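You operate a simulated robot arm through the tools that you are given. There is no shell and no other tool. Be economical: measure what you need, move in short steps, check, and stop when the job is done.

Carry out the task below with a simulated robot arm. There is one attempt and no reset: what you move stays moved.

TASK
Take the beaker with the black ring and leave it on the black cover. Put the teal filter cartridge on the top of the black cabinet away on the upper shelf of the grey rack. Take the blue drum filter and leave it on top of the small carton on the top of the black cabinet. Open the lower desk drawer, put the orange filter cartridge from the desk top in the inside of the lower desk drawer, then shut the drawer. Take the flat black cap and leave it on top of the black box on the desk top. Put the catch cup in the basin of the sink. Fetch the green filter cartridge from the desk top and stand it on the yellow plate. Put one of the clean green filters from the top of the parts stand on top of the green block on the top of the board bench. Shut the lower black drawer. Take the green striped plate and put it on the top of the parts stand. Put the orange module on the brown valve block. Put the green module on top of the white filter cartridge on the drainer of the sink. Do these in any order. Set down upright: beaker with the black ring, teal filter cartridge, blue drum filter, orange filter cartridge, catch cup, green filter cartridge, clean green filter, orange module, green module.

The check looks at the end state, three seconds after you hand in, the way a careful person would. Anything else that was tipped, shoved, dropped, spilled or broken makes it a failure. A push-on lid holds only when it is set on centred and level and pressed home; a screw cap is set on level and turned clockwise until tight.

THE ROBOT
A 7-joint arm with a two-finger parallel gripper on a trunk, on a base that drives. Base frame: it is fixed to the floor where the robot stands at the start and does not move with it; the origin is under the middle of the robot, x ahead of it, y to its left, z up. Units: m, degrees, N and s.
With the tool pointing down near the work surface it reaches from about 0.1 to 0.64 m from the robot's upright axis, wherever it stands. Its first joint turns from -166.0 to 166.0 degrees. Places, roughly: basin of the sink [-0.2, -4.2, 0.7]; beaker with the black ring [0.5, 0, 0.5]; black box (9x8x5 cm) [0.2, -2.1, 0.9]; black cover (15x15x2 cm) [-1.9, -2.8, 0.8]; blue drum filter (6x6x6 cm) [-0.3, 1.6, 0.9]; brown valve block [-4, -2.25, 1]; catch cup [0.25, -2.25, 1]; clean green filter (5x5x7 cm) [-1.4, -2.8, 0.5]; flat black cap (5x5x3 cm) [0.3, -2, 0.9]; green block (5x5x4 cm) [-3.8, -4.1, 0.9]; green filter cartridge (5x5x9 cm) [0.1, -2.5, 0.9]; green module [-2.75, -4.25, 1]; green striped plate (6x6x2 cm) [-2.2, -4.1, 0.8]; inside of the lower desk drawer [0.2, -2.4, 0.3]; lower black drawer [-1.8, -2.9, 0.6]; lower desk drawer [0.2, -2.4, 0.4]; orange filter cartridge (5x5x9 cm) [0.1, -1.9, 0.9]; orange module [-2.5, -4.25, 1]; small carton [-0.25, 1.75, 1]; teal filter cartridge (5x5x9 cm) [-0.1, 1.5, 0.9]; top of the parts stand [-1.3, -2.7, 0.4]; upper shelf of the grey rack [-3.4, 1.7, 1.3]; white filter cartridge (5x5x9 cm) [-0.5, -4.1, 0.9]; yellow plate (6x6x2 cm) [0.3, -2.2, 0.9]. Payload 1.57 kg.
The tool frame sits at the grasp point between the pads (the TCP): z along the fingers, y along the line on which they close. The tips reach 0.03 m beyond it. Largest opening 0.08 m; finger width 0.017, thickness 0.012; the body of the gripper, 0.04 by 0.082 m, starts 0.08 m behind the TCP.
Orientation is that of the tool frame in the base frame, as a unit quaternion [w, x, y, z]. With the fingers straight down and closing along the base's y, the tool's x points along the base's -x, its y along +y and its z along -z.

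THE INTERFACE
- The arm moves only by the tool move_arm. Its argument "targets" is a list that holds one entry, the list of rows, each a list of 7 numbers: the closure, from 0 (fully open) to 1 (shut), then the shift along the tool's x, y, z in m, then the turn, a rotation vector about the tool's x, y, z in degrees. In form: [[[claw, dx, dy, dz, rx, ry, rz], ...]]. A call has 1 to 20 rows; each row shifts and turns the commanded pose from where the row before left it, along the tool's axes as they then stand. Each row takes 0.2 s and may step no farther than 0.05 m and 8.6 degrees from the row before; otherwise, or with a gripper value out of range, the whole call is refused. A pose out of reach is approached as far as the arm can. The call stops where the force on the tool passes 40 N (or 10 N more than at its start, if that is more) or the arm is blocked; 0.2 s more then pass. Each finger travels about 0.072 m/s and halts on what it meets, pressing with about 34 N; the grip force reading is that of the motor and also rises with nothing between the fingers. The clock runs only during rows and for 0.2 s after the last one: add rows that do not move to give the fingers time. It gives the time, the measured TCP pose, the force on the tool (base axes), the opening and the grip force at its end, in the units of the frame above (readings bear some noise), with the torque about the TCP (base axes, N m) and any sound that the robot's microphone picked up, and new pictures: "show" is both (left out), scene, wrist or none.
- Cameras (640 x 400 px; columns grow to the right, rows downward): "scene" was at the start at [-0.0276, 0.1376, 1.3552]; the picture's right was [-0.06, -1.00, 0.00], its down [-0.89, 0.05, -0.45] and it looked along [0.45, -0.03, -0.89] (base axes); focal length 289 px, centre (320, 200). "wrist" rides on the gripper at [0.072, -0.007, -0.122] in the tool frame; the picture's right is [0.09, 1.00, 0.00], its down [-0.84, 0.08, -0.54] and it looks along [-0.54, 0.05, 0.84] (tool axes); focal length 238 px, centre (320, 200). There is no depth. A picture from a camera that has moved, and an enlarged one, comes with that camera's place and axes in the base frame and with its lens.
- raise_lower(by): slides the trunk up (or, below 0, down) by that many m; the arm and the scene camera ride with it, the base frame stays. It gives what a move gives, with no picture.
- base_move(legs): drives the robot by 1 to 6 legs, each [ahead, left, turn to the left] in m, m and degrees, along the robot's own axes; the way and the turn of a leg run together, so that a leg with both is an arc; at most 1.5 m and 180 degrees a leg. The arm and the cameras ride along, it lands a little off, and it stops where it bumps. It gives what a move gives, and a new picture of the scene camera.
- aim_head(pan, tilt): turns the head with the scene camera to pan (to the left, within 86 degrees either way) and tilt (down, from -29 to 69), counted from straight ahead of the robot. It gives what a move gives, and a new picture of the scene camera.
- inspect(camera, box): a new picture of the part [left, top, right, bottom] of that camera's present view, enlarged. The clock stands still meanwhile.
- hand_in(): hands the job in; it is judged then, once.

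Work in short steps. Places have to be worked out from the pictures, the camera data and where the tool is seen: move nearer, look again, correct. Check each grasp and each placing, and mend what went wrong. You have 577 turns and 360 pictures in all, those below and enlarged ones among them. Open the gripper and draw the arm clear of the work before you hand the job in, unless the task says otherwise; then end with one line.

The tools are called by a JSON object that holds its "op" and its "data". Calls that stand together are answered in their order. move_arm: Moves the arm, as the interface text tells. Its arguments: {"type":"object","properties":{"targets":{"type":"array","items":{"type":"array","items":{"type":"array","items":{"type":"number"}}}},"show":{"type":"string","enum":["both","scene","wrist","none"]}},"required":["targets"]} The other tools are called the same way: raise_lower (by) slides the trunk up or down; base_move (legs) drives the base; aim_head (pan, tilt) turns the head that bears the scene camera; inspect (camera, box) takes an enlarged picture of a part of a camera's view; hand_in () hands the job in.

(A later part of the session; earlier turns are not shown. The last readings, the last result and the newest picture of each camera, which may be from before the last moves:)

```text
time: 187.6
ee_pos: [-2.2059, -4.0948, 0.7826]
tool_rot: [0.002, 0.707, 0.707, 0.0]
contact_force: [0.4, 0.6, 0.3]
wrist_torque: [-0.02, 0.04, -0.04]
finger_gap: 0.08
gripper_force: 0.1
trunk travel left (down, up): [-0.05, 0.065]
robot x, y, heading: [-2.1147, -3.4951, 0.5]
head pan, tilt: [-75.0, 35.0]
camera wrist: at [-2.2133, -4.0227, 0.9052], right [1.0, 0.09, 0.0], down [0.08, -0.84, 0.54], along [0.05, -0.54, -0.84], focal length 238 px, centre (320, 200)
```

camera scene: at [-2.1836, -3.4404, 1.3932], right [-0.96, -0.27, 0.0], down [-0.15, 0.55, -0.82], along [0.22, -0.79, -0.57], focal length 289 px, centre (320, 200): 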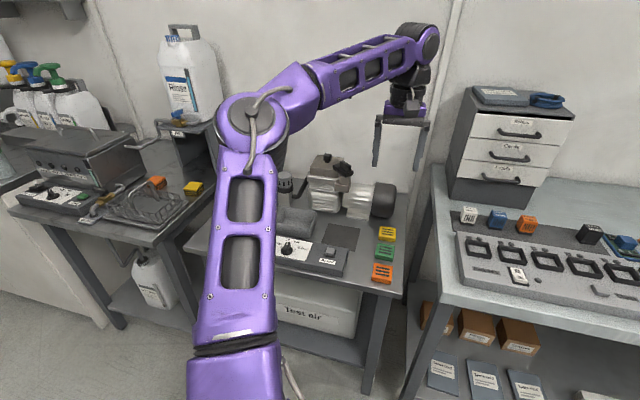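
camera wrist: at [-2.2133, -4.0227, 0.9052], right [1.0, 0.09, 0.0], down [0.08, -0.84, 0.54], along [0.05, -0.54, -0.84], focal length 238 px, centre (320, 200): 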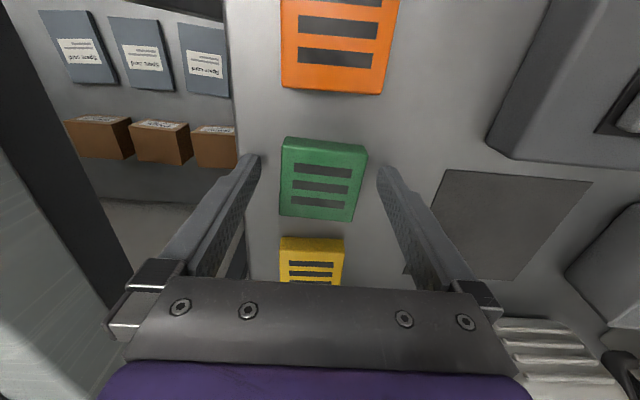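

The plate may be lower than thought. I descend in small guarded steps.

{"op": "move_arm", "data": {"targets": [[[0, 0, 0, 0.006, 0, 0, 0], [0, 0, 0, 0.006, 0, 0, 0], [0, 0, 0, 0, 0, 0, 0]]], "show": "none"}}

{"op": "inspect", "data": {"camera": "wrist", "box": [220, 120, 420, 260]}}

{"op": "inspect", "data": {"camera": "scene", "box": [350, 210, 430, 290]}}

```text
time: 188.2
ee_pos: [-2.2068, -4.0948, 0.7792]
tool_rot: [0.003, 0.706, 0.708, -0.002]
contact_force: [3.3, 12.2, 20.3]
wrist_torque: [0.57, 0.1, -0.3]
finger_gap: 0.0787
gripper_force: 0.1
trunk travel left (down, up): [-0.05, 0.065]
robot x, y, heading: [-2.1184, -3.4952, 0.5]
head pan, tilt: [-75.0, 35.0]
stopped in row 3: the force on the tool passed its limit at 45 N (the readings are from after the stop); the commanded pose is now the measured one
```

```text
2.86 times, centred on (320, 190) of wrist
camera zoom: at [-2.2136, -4.0218, 0.9017], right [1.0, 0.09, 0.0], down [0.08, -0.83, 0.55], along [0.05, -0.55, -0.84], focal length 681 px, centre (320, 229)
```

zoom: 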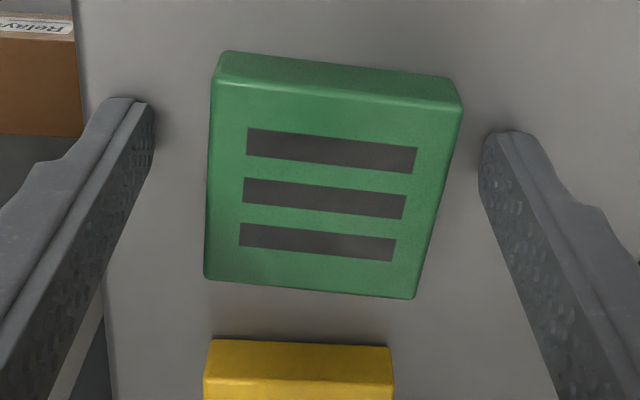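

```text
5.00 times, centred on (390, 250) of scene
camera zoom: at [-2.1831, -3.4377, 1.3932], right [-0.96, -0.27, 0.0], down [-0.15, 0.55, -0.82], along [0.22, -0.79, -0.57], focal length 1447 px, centre (-30, -50)
```

zoom: 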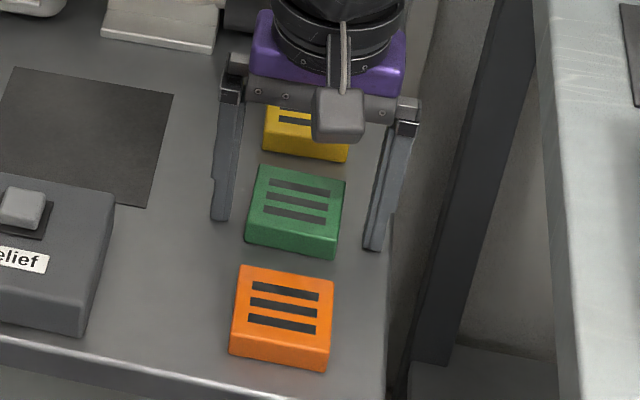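

The tips touch the table (≈0.75). I lift 4 mm and close on the plate.

{"op": "move_arm", "data": {"targets": [[[0, 0, 0, -0.004, 0, 0, 0], [0.2, 0, 0, 0, 0, 0, 0], [0.5, 0, 0, 0, 0, 0, 0], [0.5, 0, 0, 0, 0, 0, 0], [0.5, 0, 0, 0, 0, 0, 0]]], "show": "wrist"}}

```text
time: 189.4
ee_pos: [-2.207, -4.0968, 0.7814]
tool_rot: [0.003, 0.707, 0.708, -0.003]
contact_force: [0.8, 0.1, -0.8]
wrist_torque: [0.0, 0.01, -0.01]
finger_gap: 0.0534
gripper_force: 34.1
trunk travel left (down, up): [-0.05, 0.065]
robot x, y, heading: [-2.1168, -3.4932, 0.4]
head pan, tilt: [-75.0, 35.0]
camera wrist: at [-2.2137, -4.0237, 0.9024], right [1.0, 0.09, 0.0], down [0.08, -0.83, 0.55], along [0.05, -0.55, -0.84], focal length 238 px, centre (320, 200)
```

wrist: 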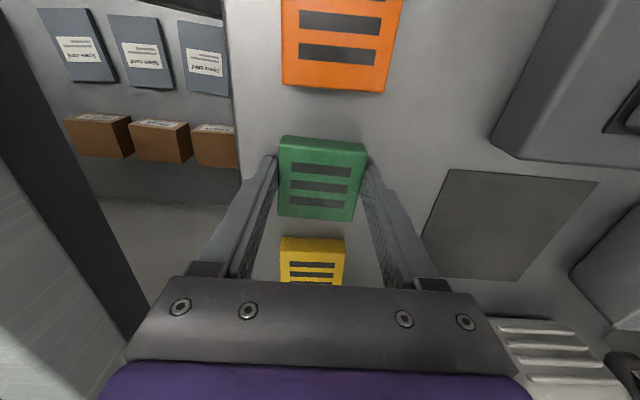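

Gripped (0.053). I lift high and pull in toward the robot's right side.

{"op": "move_arm", "data": {"targets": [[[0.5, 0, 0, -0.02, 0, 0, 0], [0.5, 0, 0, -0.045, 0, 0, 0], [0.5, 0, 0, -0.045, 0, 0, 0], [0.5, 0, 0, -0.045, 0, 0, 0], [0.5, 0, 0, -0.045, 0, 0, 0], [0.5, 0.02, 0.01, -0.04, 0, 0, 0], [0.5, 0.04, 0.02, 0, 0, 0, 0], [0.5, 0.04, 0.02, 0, 0, 0, 0], [0.5, 0.04, 0.02, 0, 0, 0, 0], [0.5, 0.04, 0.02, 0, 0, 0, 0], [0.5, 0.04, 0.0, 0, 0, 0, 0], [0.5, 0, 0, 0, 0, 0, 0]]], "show": "wrist"}}

```text
time: 192.0
ee_pos: [-2.118, -3.8737, 1.0195]
tool_rot: [0.003, 0.706, 0.708, -0.003]
contact_force: [0.4, -0.6, -2.2]
wrist_torque: [0.02, 0.0, -0.01]
finger_gap: 0.0531
gripper_force: 33.8
trunk travel left (down, up): [-0.05, 0.065]
robot x, y, heading: [-2.1164, -3.4924, 0.7]
head pan, tilt: [-75.0, 35.0]
camera wrist: at [-2.1247, -3.8011, 1.1408], right [1.0, 0.09, 0.0], down [0.08, -0.83, 0.55], along [0.05, -0.55, -0.84], focal length 238 px, centre (320, 200)
```

wrist: 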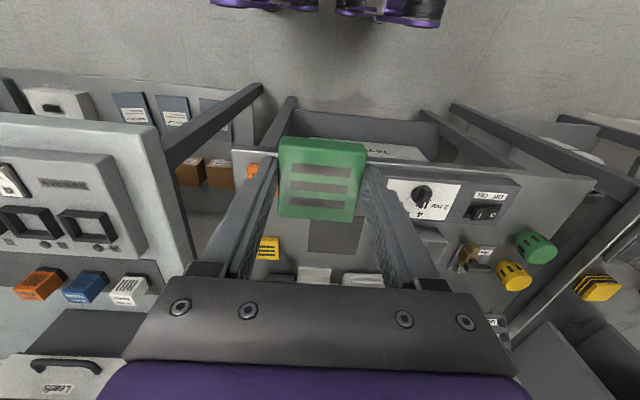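

Plate held. I drive east, then turn around left to face west.

{"op": "base_move", "data": {"legs": [[0, 0.1, 0], [1.4, 0, 0], [0, 0, 90], [0, 0, 89]]}}

{"op": "aim_head", "data": {"pan": -60, "tilt": 50}}

```text
time: 208.0
ee_pos: [-0.6911, -3.0048, 1.0172]
tool_rot: [0.002, -0.694, 0.72, 0.003]
contact_force: [-0.4, 0.2, -1.6]
wrist_torque: [-0.02, 0.01, -0.01]
finger_gap: 0.0534
gripper_force: 34.2
trunk travel left (down, up): [-0.05, 0.065]
robot x, y, heading: [-0.7076, -3.3841, 178.3]
head pan, tilt: [-75.0, 35.0]
camera scene: at [-0.6444, -3.4389, 1.3932], right [0.97, 0.23, 0.0], down [0.13, -0.56, -0.82], along [-0.19, 0.8, -0.57], focal length 289 px, centre (320, 200)
```

scene: 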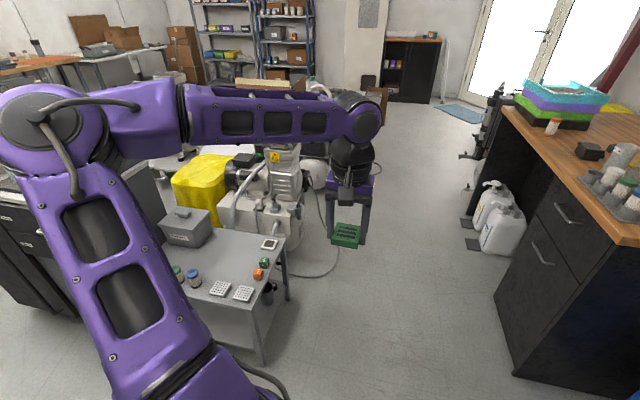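

```text
time: 208.8
ee_pos: [-0.6919, -3.006, 1.0203]
tool_rot: [0.002, -0.694, 0.72, 0.002]
contact_force: [-0.6, 0.6, -1.1]
wrist_torque: [0.01, 0.01, 0.02]
finger_gap: 0.0534
gripper_force: 33.9
trunk travel left (down, up): [-0.05, 0.065]
robot x, y, heading: [-0.7072, -3.3822, 178.1]
head pan, tilt: [-60.0, 50.0]
camera scene: at [-0.6607, -3.4568, 1.3715], right [0.88, 0.47, 0.0], down [0.36, -0.67, -0.64], along [-0.3, 0.57, -0.77], focal length 289 px, centre (320, 200)
```

scene: 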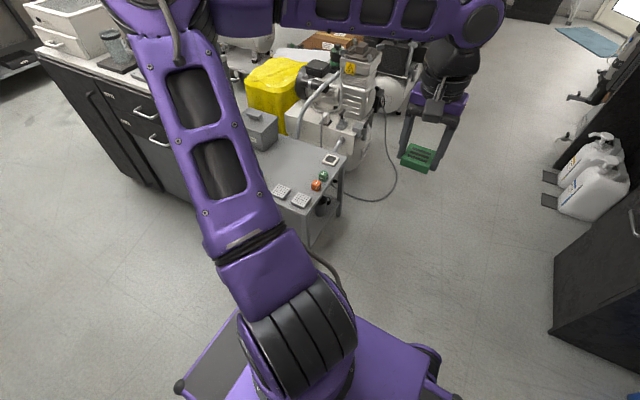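

The stand top's open middle is near (-1.24, -2.66). I drive alongside it.

{"op": "base_move", "data": {"legs": [[0.53, 0, 1.8], [0, -0.17, 0]]}}

{"op": "aim_head", "data": {"pan": -83, "tilt": 50}}

```text
time: 213.7
ee_pos: [-1.2323, -2.8293, 1.018]
tool_rot: [0.003, -0.705, 0.71, 0.003]
contact_force: [0.1, -0.3, -1.5]
wrist_torque: [-0.05, -0.03, 0.02]
finger_gap: 0.0533
gripper_force: 33.7
trunk travel left (down, up): [-0.05, 0.065]
robot x, y, heading: [-1.2422, -3.2038, 179.8]
head pan, tilt: [-60.0, 50.0]
camera scene: at [-1.1872, -3.2797, 1.3714], right [0.87, 0.5, 0.0], down [0.38, -0.66, -0.64], along [-0.32, 0.56, -0.77], focal length 289 px, centre (320, 200)
```

scene: 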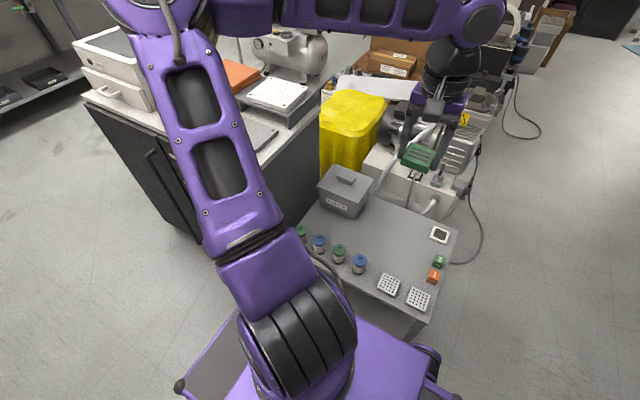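

```text
time: 214.6
ee_pos: [-1.2319, -2.8287, 1.0191]
tool_rot: [0.003, -0.704, 0.71, 0.003]
contact_force: [-0.3, -0.2, -0.1]
wrist_torque: [-0.02, -0.01, -0.01]
finger_gap: 0.0535
gripper_force: 34.3
trunk travel left (down, up): [-0.05, 0.065]
robot x, y, heading: [-1.2376, -3.2084, 179.9]
head pan, tilt: [-83.0, 50.0]
camera scene: at [-1.1581, -3.27, 1.3714], right [0.99, 0.12, 0.0], down [0.09, -0.76, -0.64], along [-0.08, 0.64, -0.77], focal length 289 px, centre (320, 200)
```

scene: 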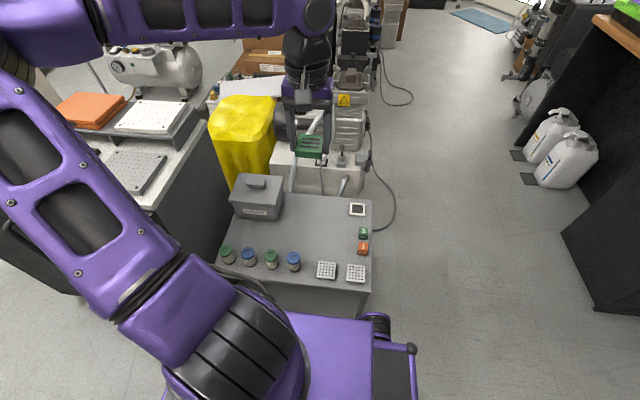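

Free area confirmed. I move out over it and lower to z≈0.60.

{"op": "move_arm", "data": {"targets": [[[0.5, -0.042, 0.003, 0, 0, 0, 0], [0.5, -0.042, 0.003, 0, 0, 0, 0], [0.5, -0.042, 0.003, 0, 0, 0, 0], [0.5, -0.042, 0.003, 0, 0, 0, 0], [0.5, 0, 0, 0.042, 0, 0, 0], [0.5, 0, 0, 0.042, 0, 0, 0], [0.5, 0, 0, 0.042, 0, 0, 0], [0.5, 0, 0, 0.042, 0, 0, 0], [0.5, 0, 0, 0.042, 0, 0, 0], [0.5, 0, 0, 0.042, 0, 0, 0], [0.5, 0, 0, 0.042, 0, 0, 0], [0.5, 0, 0, 0.042, 0, 0, 0], [0.5, 0, 0, 0.042, 0, 0, 0], [0.5, 0, 0, 0.042, 0, 0, 0], [0.5, 0, 0, 0, 0, 0, 0]]]}}

```text
time: 217.8
ee_pos: [-1.2434, -2.657, 0.6008]
tool_rot: [0.003, -0.704, 0.71, 0.003]
contact_force: [0.3, 0.5, -1.0]
wrist_torque: [-0.01, 0.02, 0.02]
finger_gap: 0.0533
gripper_force: 34.3
trunk travel left (down, up): [-0.05, 0.065]
robot x, y, heading: [-1.2367, -3.2072, 179.9]
head pan, tilt: [-83.0, 50.0]
camera scene: at [-1.1581, -3.2699, 1.3714], right [0.99, 0.12, 0.0], down [0.09, -0.76, -0.64], along [-0.08, 0.64, -0.77], focal length 289 px, centre (320, 200)
camera wrist: at [-1.2368, -2.7306, 0.7219], right [-1.0, -0.08, 0.0], down [-0.07, 0.83, 0.55], along [-0.05, 0.55, -0.84], focal length 238 px, centre (320, 200)
```

scene: 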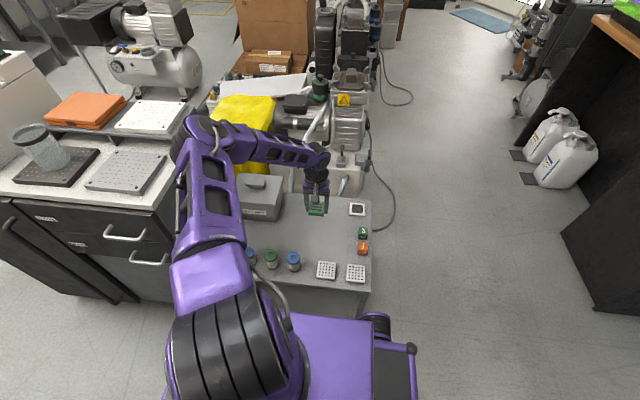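
wrist: 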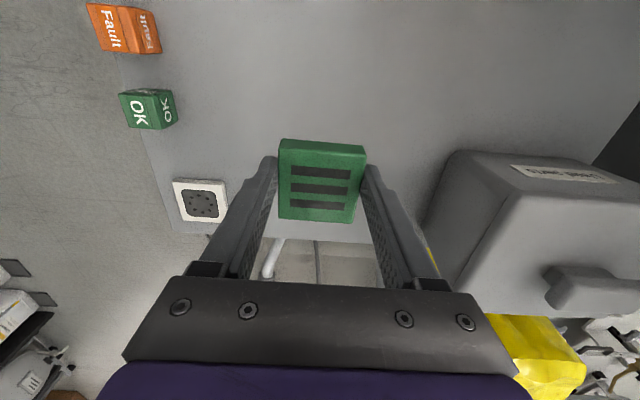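

The plate hovers over free space. I descend to 2 cm above the expected surface, then guarded steps.

{"op": "move_arm", "data": {"targets": [[[0.5, 0, 0, 0.04, 0, 0, 0], [0.5, 0, 0, 0.03, 0, 0, 0], [0.5, 0, 0, 0.008, 0, 0, 0], [0.5, 0, 0, 0.008, 0, 0, 0], [0.5, 0, 0, 0, 0, 0, 0]]], "show": "none"}}

{"op": "inspect", "data": {"camera": "scene", "box": [260, 160, 380, 260]}}

```text
time: 219.0
ee_pos: [-1.2437, -2.6569, 0.5136]
tool_rot: [0.002, -0.704, 0.711, 0.004]
contact_force: [0.3, 0.6, -1.6]
wrist_torque: [-0.04, 0.01, 0.01]
finger_gap: 0.0533
gripper_force: 33.8
trunk travel left (down, up): [-0.05, 0.065]
robot x, y, heading: [-1.241, -3.2066, 180.1]
head pan, tilt: [-83.0, 50.0]
```

```text
4.00 times, centred on (320, 210) of scene
camera zoom: at [-1.1581, -3.2699, 1.3714], right [0.99, 0.12, 0.0], down [0.09, -0.76, -0.64], along [-0.08, 0.64, -0.77], focal length 1157 px, centre (320, 160)
```

zoom: 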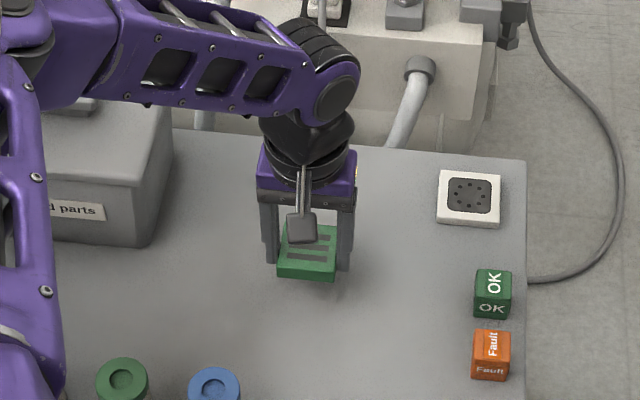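

Still a little above (shadow just below). I continue down in 6 mm steps.

{"op": "move_arm", "data": {"targets": [[[0.5, 0, 0, 0.006, 0, 0, 0], [0.5, 0, 0, 0.006, 0, 0, 0], [0.5, 0, 0, 0.006, 0, 0, 0], [0.5, 0, 0, 0.005, 0, 0, 0], [0.5, 0, 0, 0, 0, 0, 0]]], "show": "none"}}

```text
time: 220.2
ee_pos: [-1.2422, -2.6566, 0.4907]
tool_rot: [0.004, -0.704, 0.71, 0.003]
contact_force: [-0.1, 1.2, -1.6]
wrist_torque: [-0.05, 0.0, -0.01]
finger_gap: 0.0534
gripper_force: 34.2
trunk travel left (down, up): [-0.05, 0.065]
robot x, y, heading: [-1.2408, -3.2104, 180.0]
head pan, tilt: [-83.0, 50.0]
```

{"op": "move_arm", "data": {"targets": [[[0.5, 0, 0, 0.005, 0, 0, 0], [0.5, 0, 0, 0.005, 0, 0, 0], [0.5, 0, 0, 0.005, 0, 0, 0], [0.5, 0, 0, 0.005, 0, 0, 0], [0.5, 0, 0, 0.005, 0, 0, 0], [0.5, 0, 0, 0.005, 0, 0, 0], [0.5, 0, 0, 0, 0, 0, 0]]], "show": "none"}}

{"op": "inspect", "data": {"camera": "scene", "box": [260, 160, 380, 260]}}

```text
time: 221.1
ee_pos: [-1.2419, -2.6563, 0.4803]
tool_rot: [0.003, -0.704, 0.71, 0.002]
contact_force: [-2.9, -12.3, 25.9]
wrist_torque: [-0.59, -0.4, -0.32]
finger_gap: 0.0534
gripper_force: 33.7
trunk travel left (down, up): [-0.05, 0.065]
robot x, y, heading: [-1.2377, -3.2107, 180.1]
head pan, tilt: [-83.0, 50.0]
stopped in row 4: the force on the tool passed its limit at 49 N (the readings are from after the stop); the commanded pose is now the measured one
```

```text
4.00 times, centred on (320, 210) of scene
camera zoom: at [-1.1582, -3.2725, 1.3717], right [0.99, 0.12, 0.0], down [0.09, -0.76, -0.64], along [-0.08, 0.64, -0.76], focal length 1157 px, centre (320, 160)
```

zoom: 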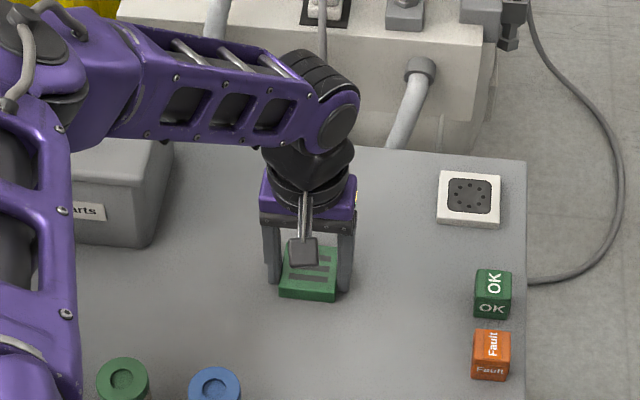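

Contact at TCP z 0.480 (stand top ≈0.45). I ease up 2 mm, open and rise.

{"op": "move_arm", "data": {"targets": [[[0.5, 0, 0, -0.003, 0, 0, 0], [0.25, 0, 0, 0, 0, 0, 0], [0, 0, 0, 0, 0, 0, 0], [0, 0, 0, 0, 0, 0, 0], [0, 0, 0, -0.03, 0, 0, 0], [0, 0, 0, -0.04, 0, 0, 0], [0, 0, 0, -0.04, 0, 0, 0], [0, 0, 0, -0.04, 0, 0, 0], [0, 0, 0, 0, 0, 0, 0]]]}}

```text
time: 223.1
ee_pos: [-1.2419, -2.6584, 0.6314]
tool_rot: [0.002, -0.704, 0.71, 0.002]
contact_force: [0.5, -0.1, 1.2]
wrist_torque: [0.02, 0.01, 0.02]
finger_gap: 0.08
gripper_force: 0.1
trunk travel left (down, up): [-0.05, 0.065]
robot x, y, heading: [-1.2385, -3.204, 179.9]
head pan, tilt: [-83.0, 50.0]
camera scene: at [-1.1581, -3.2703, 1.3714], right [0.99, 0.12, 0.0], down [0.09, -0.76, -0.64], along [-0.08, 0.64, -0.77], focal length 289 px, centre (320, 200)
camera wrist: at [-1.2357, -2.7304, 0.7536], right [-1.0, -0.08, 0.0], down [-0.07, 0.83, 0.55], along [-0.05, 0.54, -0.84], focal length 238 px, centre (320, 200)
```

scene: 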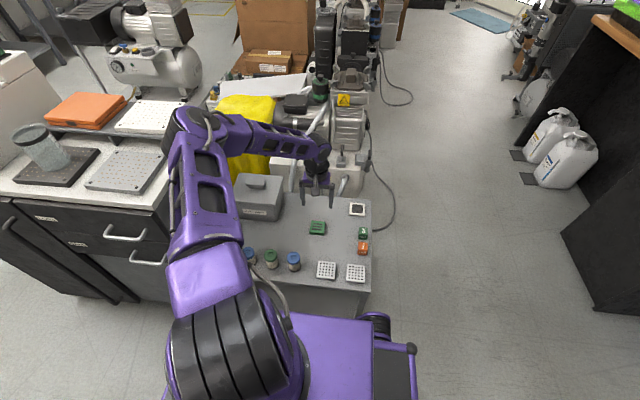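
wrist: 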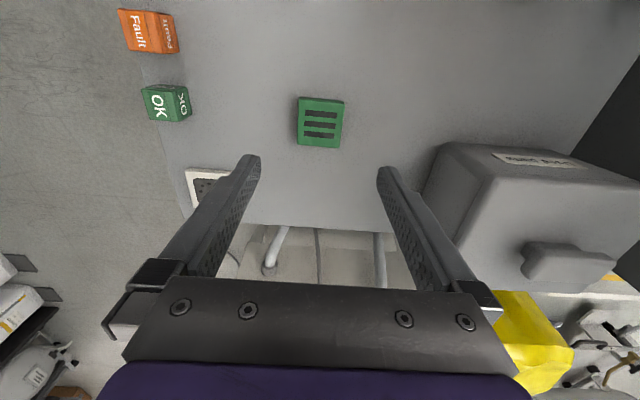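

The striped plate is placed. Next I inspect the filters to tell clean green ones.

{"op": "inspect", "data": {"camera": "scene", "box": [210, 220, 320, 290]}}

```text
5.71 times, centred on (265, 255) of scene
camera zoom: at [-1.1581, -3.2703, 1.3714], right [0.99, 0.12, 0.0], down [0.09, -0.76, -0.64], along [-0.08, 0.64, -0.77], focal length 1653 px, centre (634, -114)
```

zoom: 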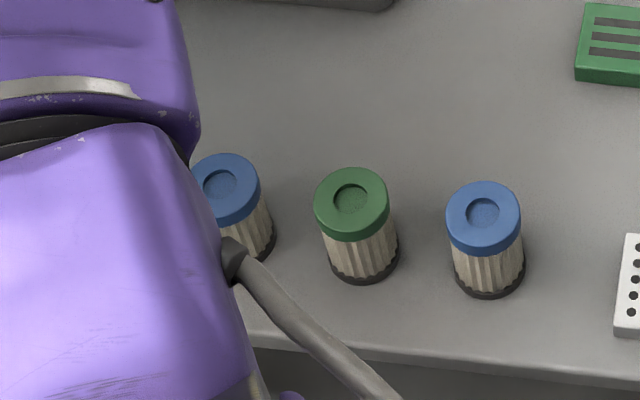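

Third from left green filter at ≈(-1.380, -2.820). I move above it and rotate the tool so it closes along y (neighbours are along x).

{"op": "move_arm", "data": {"targets": [[[0, 0.0324, 0.0276, -0.005, 0, 0, 0], [0, 0.0324, 0.0276, 0, 0, 0, 0], [0, 0.0324, 0.0276, 0, 0, 0, 0], [0, 0.0324, 0.0276, 0, 0, 0, 0], [0, 0.0324, 0.0276, 0, 0, 0, 0], [0, 0, 0, 0, 0, 0, -8.2], [0, 0, 0, 0, 0, 0, -8.2], [0, 0, 0, 0, 0, 0, -8.2], [0, 0, 0, 0, 0, 0, -8.2], [0, 0, 0, 0, 0, 0, -8.2], [0, 0, 0, 0, 0, 0, -8.2], [0, 0, 0, 0, 0, 0, -8.2], [0, 0, 0, 0, 0, 0, -8.2], [0, 0, 0, 0, 0, 0, -8.2], [0, 0, 0, 0, 0, 0, -8.2], [0, 0, 0, 0, 0, 0, -8.2], [0, 0, 0, 0, 0, 0, 0]]], "show": "wrist"}}

```text
time: 226.7
ee_pos: [-1.3818, -2.8165, 0.6343]
tool_rot: [-0.002, 1.0, -0.002, 0.0]
contact_force: [-0.1, -0.4, 0.8]
wrist_torque: [-0.01, -0.01, -0.01]
finger_gap: 0.0799
gripper_force: 0.1
trunk travel left (down, up): [-0.05, 0.065]
robot x, y, heading: [-1.2367, -3.2073, 180.0]
head pan, tilt: [-83.0, 50.0]
camera wrist: at [-1.3096, -2.8129, 0.7569], right [0.09, -1.0, -0.01], down [-0.84, -0.08, 0.54], along [-0.54, -0.04, -0.84], focal length 238 px, centre (320, 200)
```

wrist: 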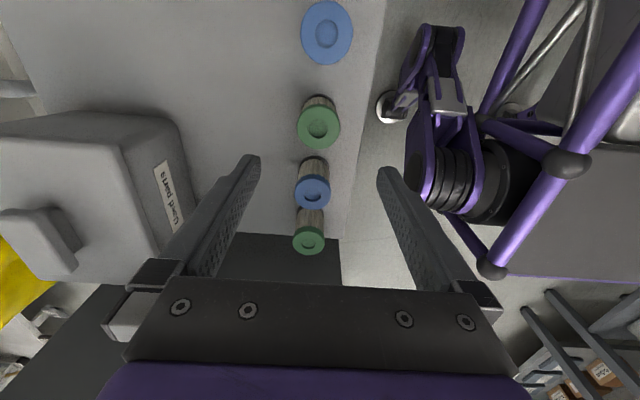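

The green filter is right under the fingers at ≈(-1.375, -2.816). I descend to TCP z≈0.50.

{"op": "move_arm", "data": {"targets": [[[0, 0.006, 0, 0.03, 0, 0, 0], [0, 0, 0, 0.03, 0, 0, 0], [0, 0, 0, 0.03, 0, 0, 0], [0, 0, 0, 0, 0, 0, 0]]], "show": "none"}}

{"op": "inspect", "data": {"camera": "wrist", "box": [220, 100, 420, 260]}}

```text
time: 227.7
ee_pos: [-1.3757, -2.8162, 0.5436]
tool_rot: [-0.003, 1.0, -0.002, 0.0]
contact_force: [-0.3, 1.2, -0.7]
wrist_torque: [0.02, 0.02, 0.01]
finger_gap: 0.0804
gripper_force: 0.0
trunk travel left (down, up): [-0.05, 0.065]
robot x, y, heading: [-1.239, -3.2101, 179.8]
head pan, tilt: [-83.0, 50.0]
```

```text
2.50 times, centred on (320, 180) of wrist
camera zoom: at [-1.3035, -2.8122, 0.6671], right [0.09, -1.0, -0.01], down [-0.84, -0.08, 0.54], along [-0.54, -0.04, -0.84], focal length 596 px, centre (320, 250)
```

zoom: 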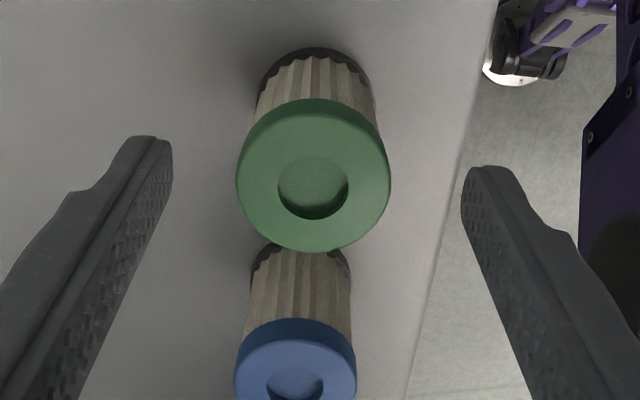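

Nearly centred; I correct 3 mm, descend 45 mm and close.

{"op": "move_arm", "data": {"targets": [[[0, 0.003, -0.0024, 0.025, 0, 0, 0], [0, 0, 0, 0.022, 0, 0, 0], [0, 0, 0, 0, 0, 0, 0], [0.7, 0, 0, 0, 0, 0, 0], [0.7, 0, 0, 0, 0, 0, 0], [0.7, 0, 0, 0, 0, 0, 0], [0.7, 0, 0, 0, 0, 0, 0]]], "show": "wrist"}}

```text
time: 229.3
ee_pos: [-1.3722, -2.8169, 0.498]
tool_rot: [-0.003, 1.0, -0.003, 0.0]
contact_force: [-0.7, -0.5, -0.3]
wrist_torque: [0.0, 0.01, -0.01]
finger_gap: 0.0407
gripper_force: 34.3
trunk travel left (down, up): [-0.05, 0.065]
robot x, y, heading: [-1.2376, -3.2094, 179.7]
head pan, tilt: [-83.0, 50.0]
camera wrist: at [-1.3002, -2.8101, 0.6202], right [0.09, -1.0, -0.01], down [-0.84, -0.08, 0.54], along [-0.54, -0.04, -0.84], focal length 238 px, centre (320, 200)
```

wrist: 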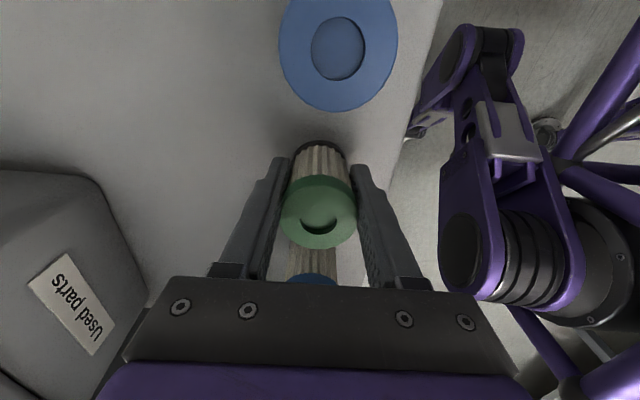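

Gripped (0.041). I lift it to carry height.

{"op": "move_arm", "data": {"targets": [[[0.7, 0, 0, -0.03, 0, 0, 0], [0.7, 0, 0, -0.045, 0, 0, 0], [0.7, 0, 0, -0.045, 0, 0, 0], [0.7, 0, 0, -0.045, 0, 0, 0], [0.7, 0, 0, -0.045, 0, 0, 0], [0.7, 0, 0, -0.045, 0, 0, 0], [0.7, 0, 0, -0.045, 0, 0, 0], [0.7, 0, 0, -0.045, 0, 0, 0], [0.7, 0, 0, -0.045, 0, 0, 0], [0.7, 0, 0, -0.045, 0, 0, 0], [0.7, 0, 0, -0.045, 0, 0, 0], [0.7, 0, 0, -0.045, 0, 0, 0], [0.7, 0, 0, -0.045, 0, 0, 0], [0.7, 0, 0.03, 0, 0, 0, 0], [0.7, -0.02, 0.03, 0, 0, 0, 0], [0.7, -0.04, 0.02, 0, 0, 0, 0], [0.7, -0.04, 0, 0, 0, 0, 0], [0.7, -0.04, 0, 0, 0, 0, 0], [0.7, 0, 0, 0, 0, 0, 0]]], "show": "wrist"}}

```text
time: 233.3
ee_pos: [-1.5136, -2.8977, 1.0663]
tool_rot: [-0.002, 1.0, -0.003, 0.0]
contact_force: [-0.2, 0.9, -0.5]
wrist_torque: [0.02, -0.03, 0.0]
finger_gap: 0.0409
gripper_force: 33.7
trunk travel left (down, up): [-0.05, 0.065]
robot x, y, heading: [-1.2412, -3.2113, 180.0]
head pan, tilt: [-83.0, 50.0]
camera wrist: at [-1.4417, -2.8921, 1.1889], right [0.09, -1.0, -0.01], down [-0.84, -0.08, 0.54], along [-0.54, -0.04, -0.84], focal length 238 px, centre (320, 200)
```

wrist: 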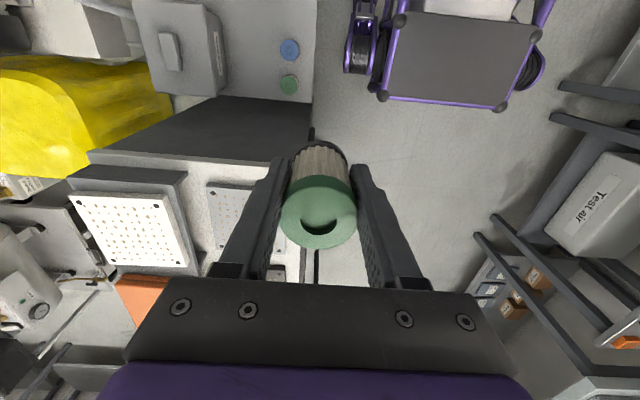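

Filter held. I move away from the cabinet, drive west and turn around in the open area.

{"op": "base_move", "data": {"legs": [[0, 0.25, 0], [1.0, 0, 0], [0.85, -0.1, 0], [0, 0, -90], [0, 0, -90]]}}

{"op": "aim_head", "data": {"pan": -86, "tilt": 40}}

```text
time: 253.0
ee_pos: [-2.8009, -3.6686, 1.0658]
tool_rot: [-0.001, -0.004, 1.0, -0.003]
contact_force: [0.4, -0.4, -0.6]
wrist_torque: [-0.01, 0.01, 0.01]
finger_gap: 0.0407
gripper_force: 33.9
trunk travel left (down, up): [-0.05, 0.065]
robot x, y, heading: [-3.0802, -3.3641, 0.7]
head pan, tilt: [-83.0, 50.0]
camera scene: at [-3.1627, -3.2981, 1.3714], right [-0.99, -0.13, 0.0], down [-0.1, 0.76, -0.64], along [0.08, -0.64, -0.77], focal length 289 px, centre (320, 200)
```

scene: 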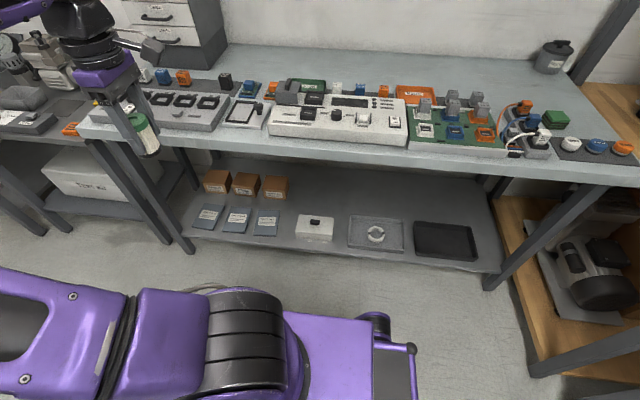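

```text
time: 253.7
ee_pos: [-2.8023, -3.6702, 1.0665]
tool_rot: [-0.001, -0.003, 1.0, -0.002]
contact_force: [0.0, -1.0, 0.6]
wrist_torque: [-0.01, -0.02, 0.04]
finger_gap: 0.0406
gripper_force: 34.1
trunk travel left (down, up): [-0.05, 0.065]
robot x, y, heading: [-3.0815, -3.3625, 0.7]
head pan, tilt: [-85.9, 40.0]
camera scene: at [-3.166, -3.3065, 1.3856], right [-1.0, -0.08, 0.0], down [-0.05, 0.64, -0.77], along [0.06, -0.76, -0.64], focal length 289 px, centre (320, 200)
```

scene: 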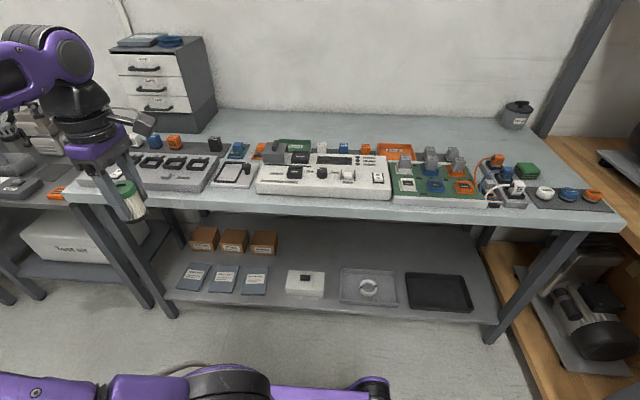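

Green block ≈(-3.71, -4.04). I turn to face the bench and strafe to it.

{"op": "base_move", "data": {"legs": [[0, 0, -90], [0, -0.5, 0]]}}

{"op": "aim_head", "data": {"pan": -15, "tilt": 45}}

```text
time: 263.0
ee_pos: [-3.8864, -3.6522, 1.0674]
tool_rot: [-0.001, 0.703, 0.712, -0.002]
contact_force: [0.7, -0.5, -0.3]
wrist_torque: [0.01, -0.01, -0.01]
finger_gap: 0.0406
gripper_force: 34.2
trunk travel left (down, up): [-0.05, 0.065]
robot x, y, heading: [-3.5797, -3.3722, -89.0]
head pan, tilt: [-85.9, 40.0]
camera scene: at [-3.5263, -3.2848, 1.3856], right [-0.09, 1.0, 0.0], down [0.64, 0.06, -0.77], along [-0.76, -0.07, -0.64], focal length 289 px, centre (320, 200)
```

scene: 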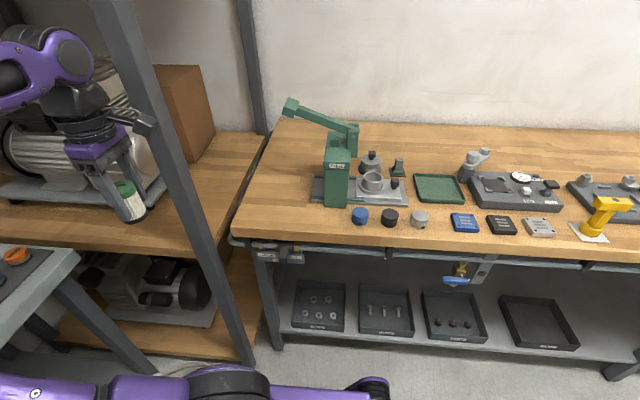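

```text
time: 264.4
ee_pos: [-3.8846, -3.651, 1.0666]
tool_rot: [-0.002, 0.703, 0.712, -0.002]
contact_force: [0.1, 0.5, -0.2]
wrist_torque: [-0.04, 0.01, -0.01]
finger_gap: 0.0408
gripper_force: 34.0
trunk travel left (down, up): [-0.05, 0.065]
robot x, y, heading: [-3.5787, -3.3744, -88.9]
head pan, tilt: [-15.0, 45.0]
camera scene: at [-3.4615, -3.3563, 1.3783], right [-0.97, 0.24, 0.0], down [0.17, 0.69, -0.71], along [-0.17, -0.69, -0.71], focal length 289 px, centre (320, 200)
```

scene: 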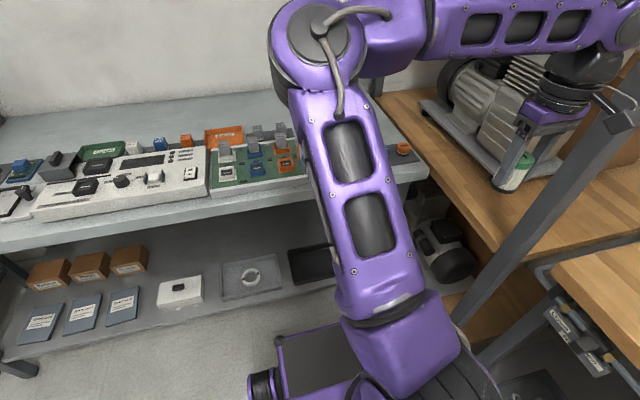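

The arm is near a rack upright on the right. I bring the tool away from it toward the green block.

{"op": "move_arm", "data": {"targets": [[[0.7, 0, 0.04, 0, 0, 0, 0], [0.7, 0, 0.04, 0, 0, 0, 0], [0.7, -0.02, 0.035, 0, 0, 0, 0], [0.7, -0.03, 0.03, 0, 0, 0, 0], [0.7, -0.04, 0.02, 0, 0, 0, 0], [0.7, -0.04, 0.01, 0, 0, 0, 0], [0.7, -0.04, 0, 0, 0, 0, 0], [0.7, 0, 0, 0, 0, 0, 0]]]}}

```text
time: 266.2
ee_pos: [-3.7077, -3.8197, 1.064]
tool_rot: [-0.002, 0.703, 0.711, -0.002]
contact_force: [0.4, -0.7, -0.1]
wrist_torque: [-0.02, -0.03, 0.04]
finger_gap: 0.0408
gripper_force: 34.6
trunk travel left (down, up): [-0.05, 0.065]
robot x, y, heading: [-3.5797, -3.3699, -89.1]
head pan, tilt: [-15.0, 45.0]
camera scene: at [-3.4614, -3.3564, 1.3783], right [-0.97, 0.24, 0.0], down [0.17, 0.69, -0.71], along [-0.17, -0.69, -0.71], focal length 289 px, centre (320, 200)
camera wrist: at [-3.7153, -3.7477, 1.1873], right [0.99, 0.1, -0.01], down [0.09, -0.84, 0.54], along [0.05, -0.54, -0.84], focal length 238 px, centre (320, 200)
```

scene: 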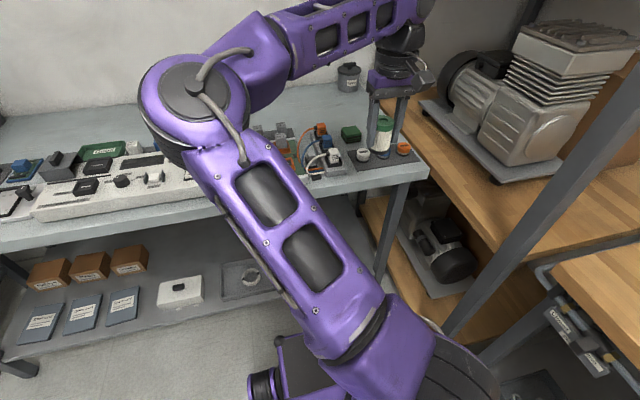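
wrist: 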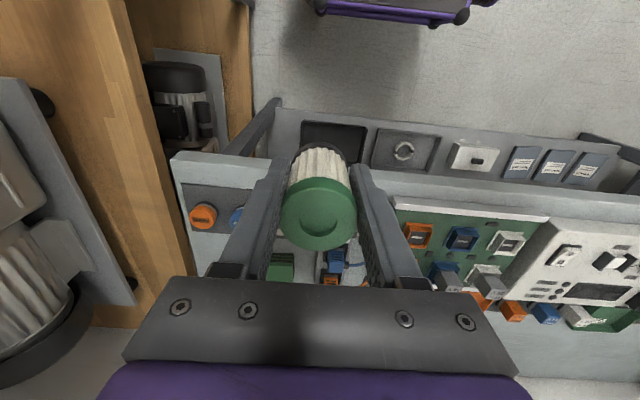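

Green block ≈(-3.735, -4.06). I drive ahead 0.15 and view again.

{"op": "base_move", "data": {"legs": [[0.15, 0, -1]]}}

{"op": "inspect", "data": {"camera": "wrist", "box": [180, 120, 480, 300]}}

```text
time: 267.6
ee_pos: [-3.715, -3.9652, 1.0642]
tool_rot: [-0.002, 0.71, 0.705, -0.002]
contact_force: [-0.4, 0.0, -0.6]
wrist_torque: [0.0, 0.0, 0.02]
finger_gap: 0.0406
gripper_force: 34.2
trunk travel left (down, up): [-0.05, 0.065]
robot x, y, heading: [-3.5785, -3.52, -90.0]
head pan, tilt: [-15.0, 45.0]
camera scene: at [-3.4602, -3.5071, 1.3783], right [-0.97, 0.26, 0.0], down [0.19, 0.68, -0.71], along [-0.19, -0.68, -0.71], focal length 289 px, centre (320, 200)
```

scene: 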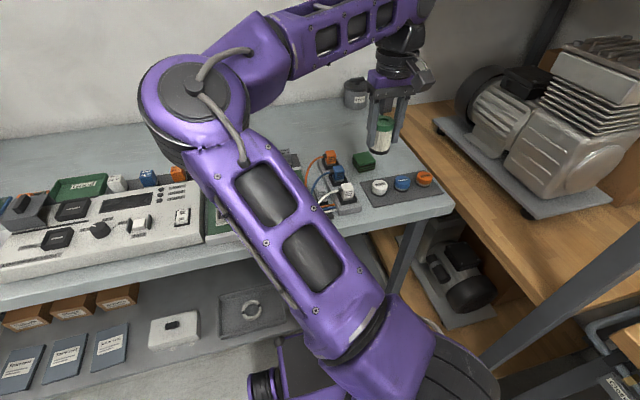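

```text
2.13 times, centred on (330, 210) of wrist
camera zoom: at [-3.7216, -3.893, 1.1874], right [1.0, 0.09, -0.01], down [0.08, -0.84, 0.54], along [0.04, -0.54, -0.84], focal length 508 px, centre (299, 179)
```

zoom: 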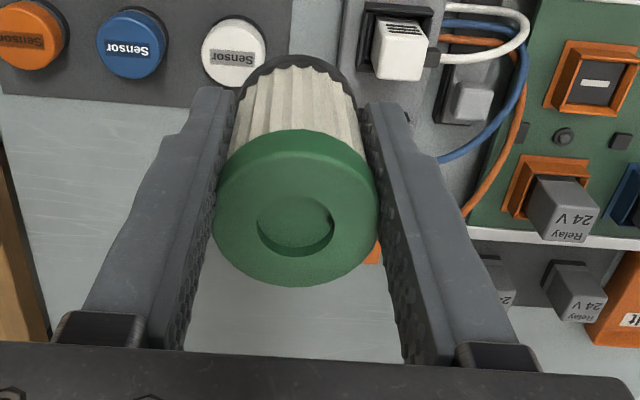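

I inspect the scene camera for a precise block position.

{"op": "inspect", "data": {"camera": "scene", "box": [310, 110, 430, 210]}}

```text
4.00 times, centred on (370, 160) of scene
camera zoom: at [-3.4602, -3.5071, 1.3783], right [-0.97, 0.26, 0.0], down [0.19, 0.68, -0.71], along [-0.19, -0.68, -0.71], focal length 1157 px, centre (120, 360)
```

zoom: 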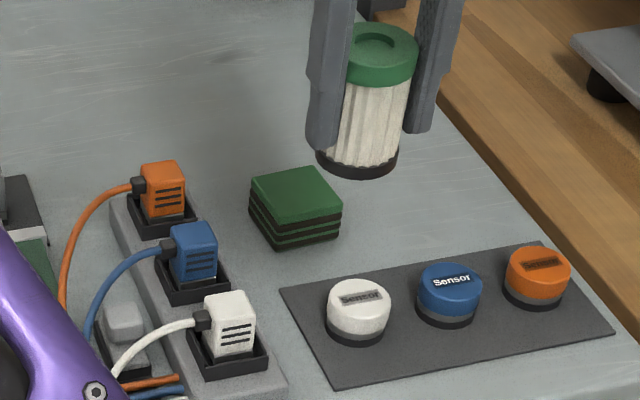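

The filter is clean. Assuming table z≈0.86 the block top is ≈(-3.745, -4.083, 0.90). I move above it and lower to check the relation visually.

{"op": "move_arm", "data": {"targets": [[[0.7, -0.04, -0.01, 0, 0, 0, 0], [0.7, -0.04, -0.01, 0, 0, 0, 0], [0.7, -0.037, -0.009, 0, 0, 0, 0], [0.7, 0, 0, 0.03, 0, 0, 0], [0.7, 0, 0, 0.03, 0, 0, 0], [0.7, 0, 0, 0, 0, 0, 0], [0.7, 0, 0, 0, 0, 0, 0]]], "show": "wrist"}}

{"op": "inspect", "data": {"camera": "scene", "box": [310, 110, 430, 210]}}

```text
time: 269.2
ee_pos: [-3.7453, -4.0811, 1.005]
tool_rot: [-0.003, 0.71, 0.704, -0.002]
contact_force: [-0.9, -0.3, -0.2]
wrist_torque: [0.0, -0.03, 0.01]
finger_gap: 0.0403
gripper_force: 33.8
trunk travel left (down, up): [-0.05, 0.065]
robot x, y, heading: [-3.5801, -3.5185, -90.4]
head pan, tilt: [-15.0, 45.0]
camera wrist: at [-3.7515, -4.0101, 1.127], right [1.0, 0.09, -0.01], down [0.08, -0.84, 0.54], along [0.04, -0.54, -0.84], focal length 238 px, centre (320, 200)
```

wrist: 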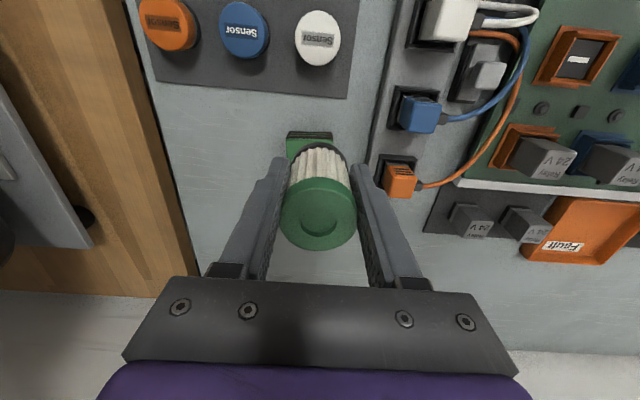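

```text
4.00 times, centred on (370, 160) of scene
camera zoom: at [-3.4602, -3.5072, 1.3783], right [-0.97, 0.26, 0.0], down [0.19, 0.68, -0.71], along [-0.19, -0.68, -0.71], focal length 1157 px, centre (120, 360)
```

zoom: 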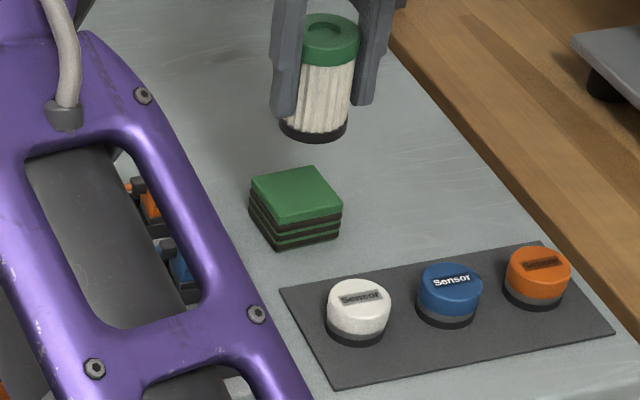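

Refined from both views: block top centre ≈(-3.755, -4.105, 0.888). I correct and lower to 2 cm above.

{"op": "move_arm", "data": {"targets": [[[0.7, -0.024, -0.01, 0, 0, 0, 0], [0.7, 0, 0, 0.025, 0, 0, 0], [0.7, 0, 0, 0.02, 0, 0, 0], [0.7, 0, 0, 0, 0, 0, 0], [0.7, 0, 0, 0, 0, 0, 0]]], "show": "wrist"}}

{"op": "inspect", "data": {"camera": "scene", "box": [310, 110, 430, 210]}}

```text
time: 270.4
ee_pos: [-3.7573, -4.1053, 0.9596]
tool_rot: [-0.001, 0.709, 0.705, -0.002]
contact_force: [0.1, -0.4, -0.9]
wrist_torque: [-0.02, 0.0, 0.0]
finger_gap: 0.0407
gripper_force: 33.6
trunk travel left (down, up): [-0.05, 0.065]
robot x, y, heading: [-3.5768, -3.5188, -90.0]
head pan, tilt: [-15.0, 45.0]
camera wrist: at [-3.7624, -4.034, 1.0817], right [1.0, 0.09, -0.01], down [0.08, -0.84, 0.54], along [0.04, -0.54, -0.84], focal length 238 px, centre (320, 200)
```

wrist: 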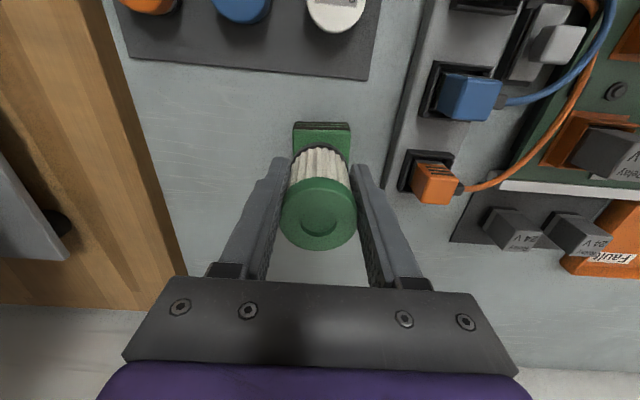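

```text
4.00 times, centred on (370, 160) of scene
camera zoom: at [-3.4602, -3.5072, 1.3783], right [-0.97, 0.26, 0.0], down [0.19, 0.68, -0.71], along [-0.19, -0.68, -0.71], focal length 1157 px, centre (120, 360)
```

zoom: 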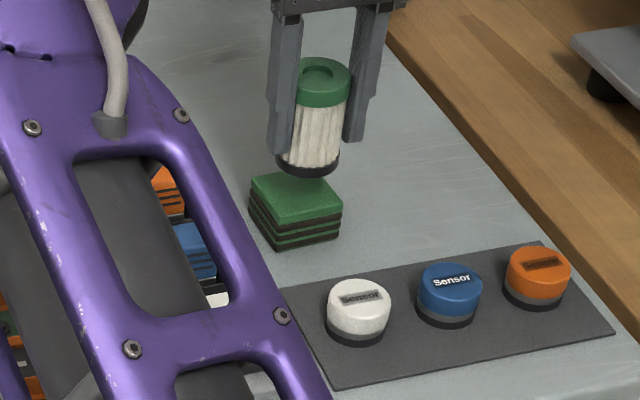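

Reconciling the views, the block top is slightly lower (~0.872) at (-3.76, -4.115). I correct 1 cm and descend with guarded small steps.

{"op": "move_arm", "data": {"targets": [[[0.7, -0.01, -0.001, 0.01, 0, 0, 0], [0.7, 0, 0, 0.01, 0, 0, 0], [0.7, 0, 0, 0, 0, 0, 0], [0.7, 0, 0, 0, 0, 0, 0]]], "show": "wrist"}}

{"op": "inspect", "data": {"camera": "scene", "box": [330, 120, 410, 190]}}

```text
time: 271.4
ee_pos: [-3.7583, -4.1151, 0.9395]
tool_rot: [-0.002, 0.71, 0.704, -0.002]
contact_force: [-0.2, -0.5, -0.4]
wrist_torque: [0.02, 0.02, 0.01]
finger_gap: 0.0408
gripper_force: 33.4
trunk travel left (down, up): [-0.05, 0.065]
robot x, y, heading: [-3.5806, -3.5173, -90.3]
head pan, tilt: [-15.0, 45.0]
camera wrist: at [-3.7633, -4.0439, 1.0621], right [1.0, 0.09, -0.01], down [0.08, -0.84, 0.54], along [0.04, -0.54, -0.84], focal length 238 px, centre (320, 200)
```

wrist: 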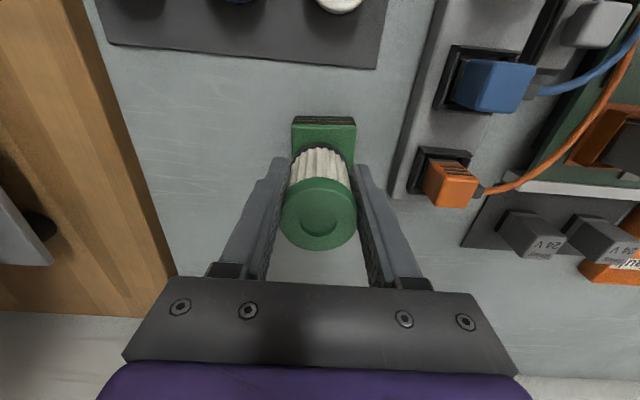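

```text
5.71 times, centred on (370, 155) of scene
camera zoom: at [-3.4602, -3.5072, 1.3783], right [-0.97, 0.26, 0.0], down [0.19, 0.68, -0.71], along [-0.19, -0.68, -0.71], focal length 1653 px, centre (34, 457)
```

zoom: 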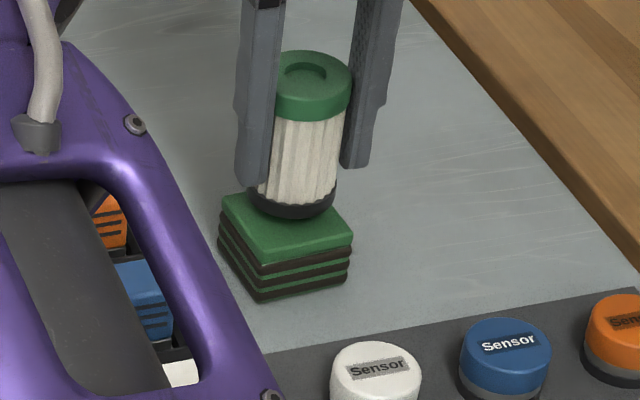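

The filter will land centred. I descend in 4 mm steps until contact.

{"op": "move_arm", "data": {"targets": [[[0.7, 0, 0, 0.005, 0, 0, 0], [0.7, 0, 0, 0.005, 0, 0, 0], [0.7, 0, 0, 0.004, 0, 0, 0], [0.7, 0, 0, 0, 0, 0, 0]]], "show": "none"}}

{"op": "inspect", "data": {"camera": "scene", "box": [330, 120, 410, 190]}}

```text
time: 272.4
ee_pos: [-3.7584, -4.117, 0.9303]
tool_rot: [-0.001, 0.708, 0.706, -0.006]
contact_force: [1.8, -0.6, 30.8]
wrist_torque: [-0.11, -0.22, 0.0]
finger_gap: 0.0413
gripper_force: 33.6
trunk travel left (down, up): [-0.05, 0.065]
robot x, y, heading: [-3.5796, -3.5207, -90.3]
head pan, tilt: [-15.0, 45.0]
```

```text
5.71 times, centred on (370, 155) of scene
camera zoom: at [-3.4595, -3.5051, 1.3786], right [-0.97, 0.26, 0.0], down [0.18, 0.68, -0.71], along [-0.19, -0.68, -0.71], focal length 1653 px, centre (34, 457)
```

zoom: 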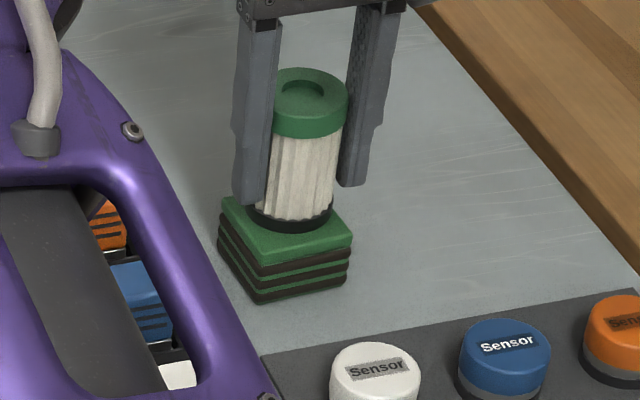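

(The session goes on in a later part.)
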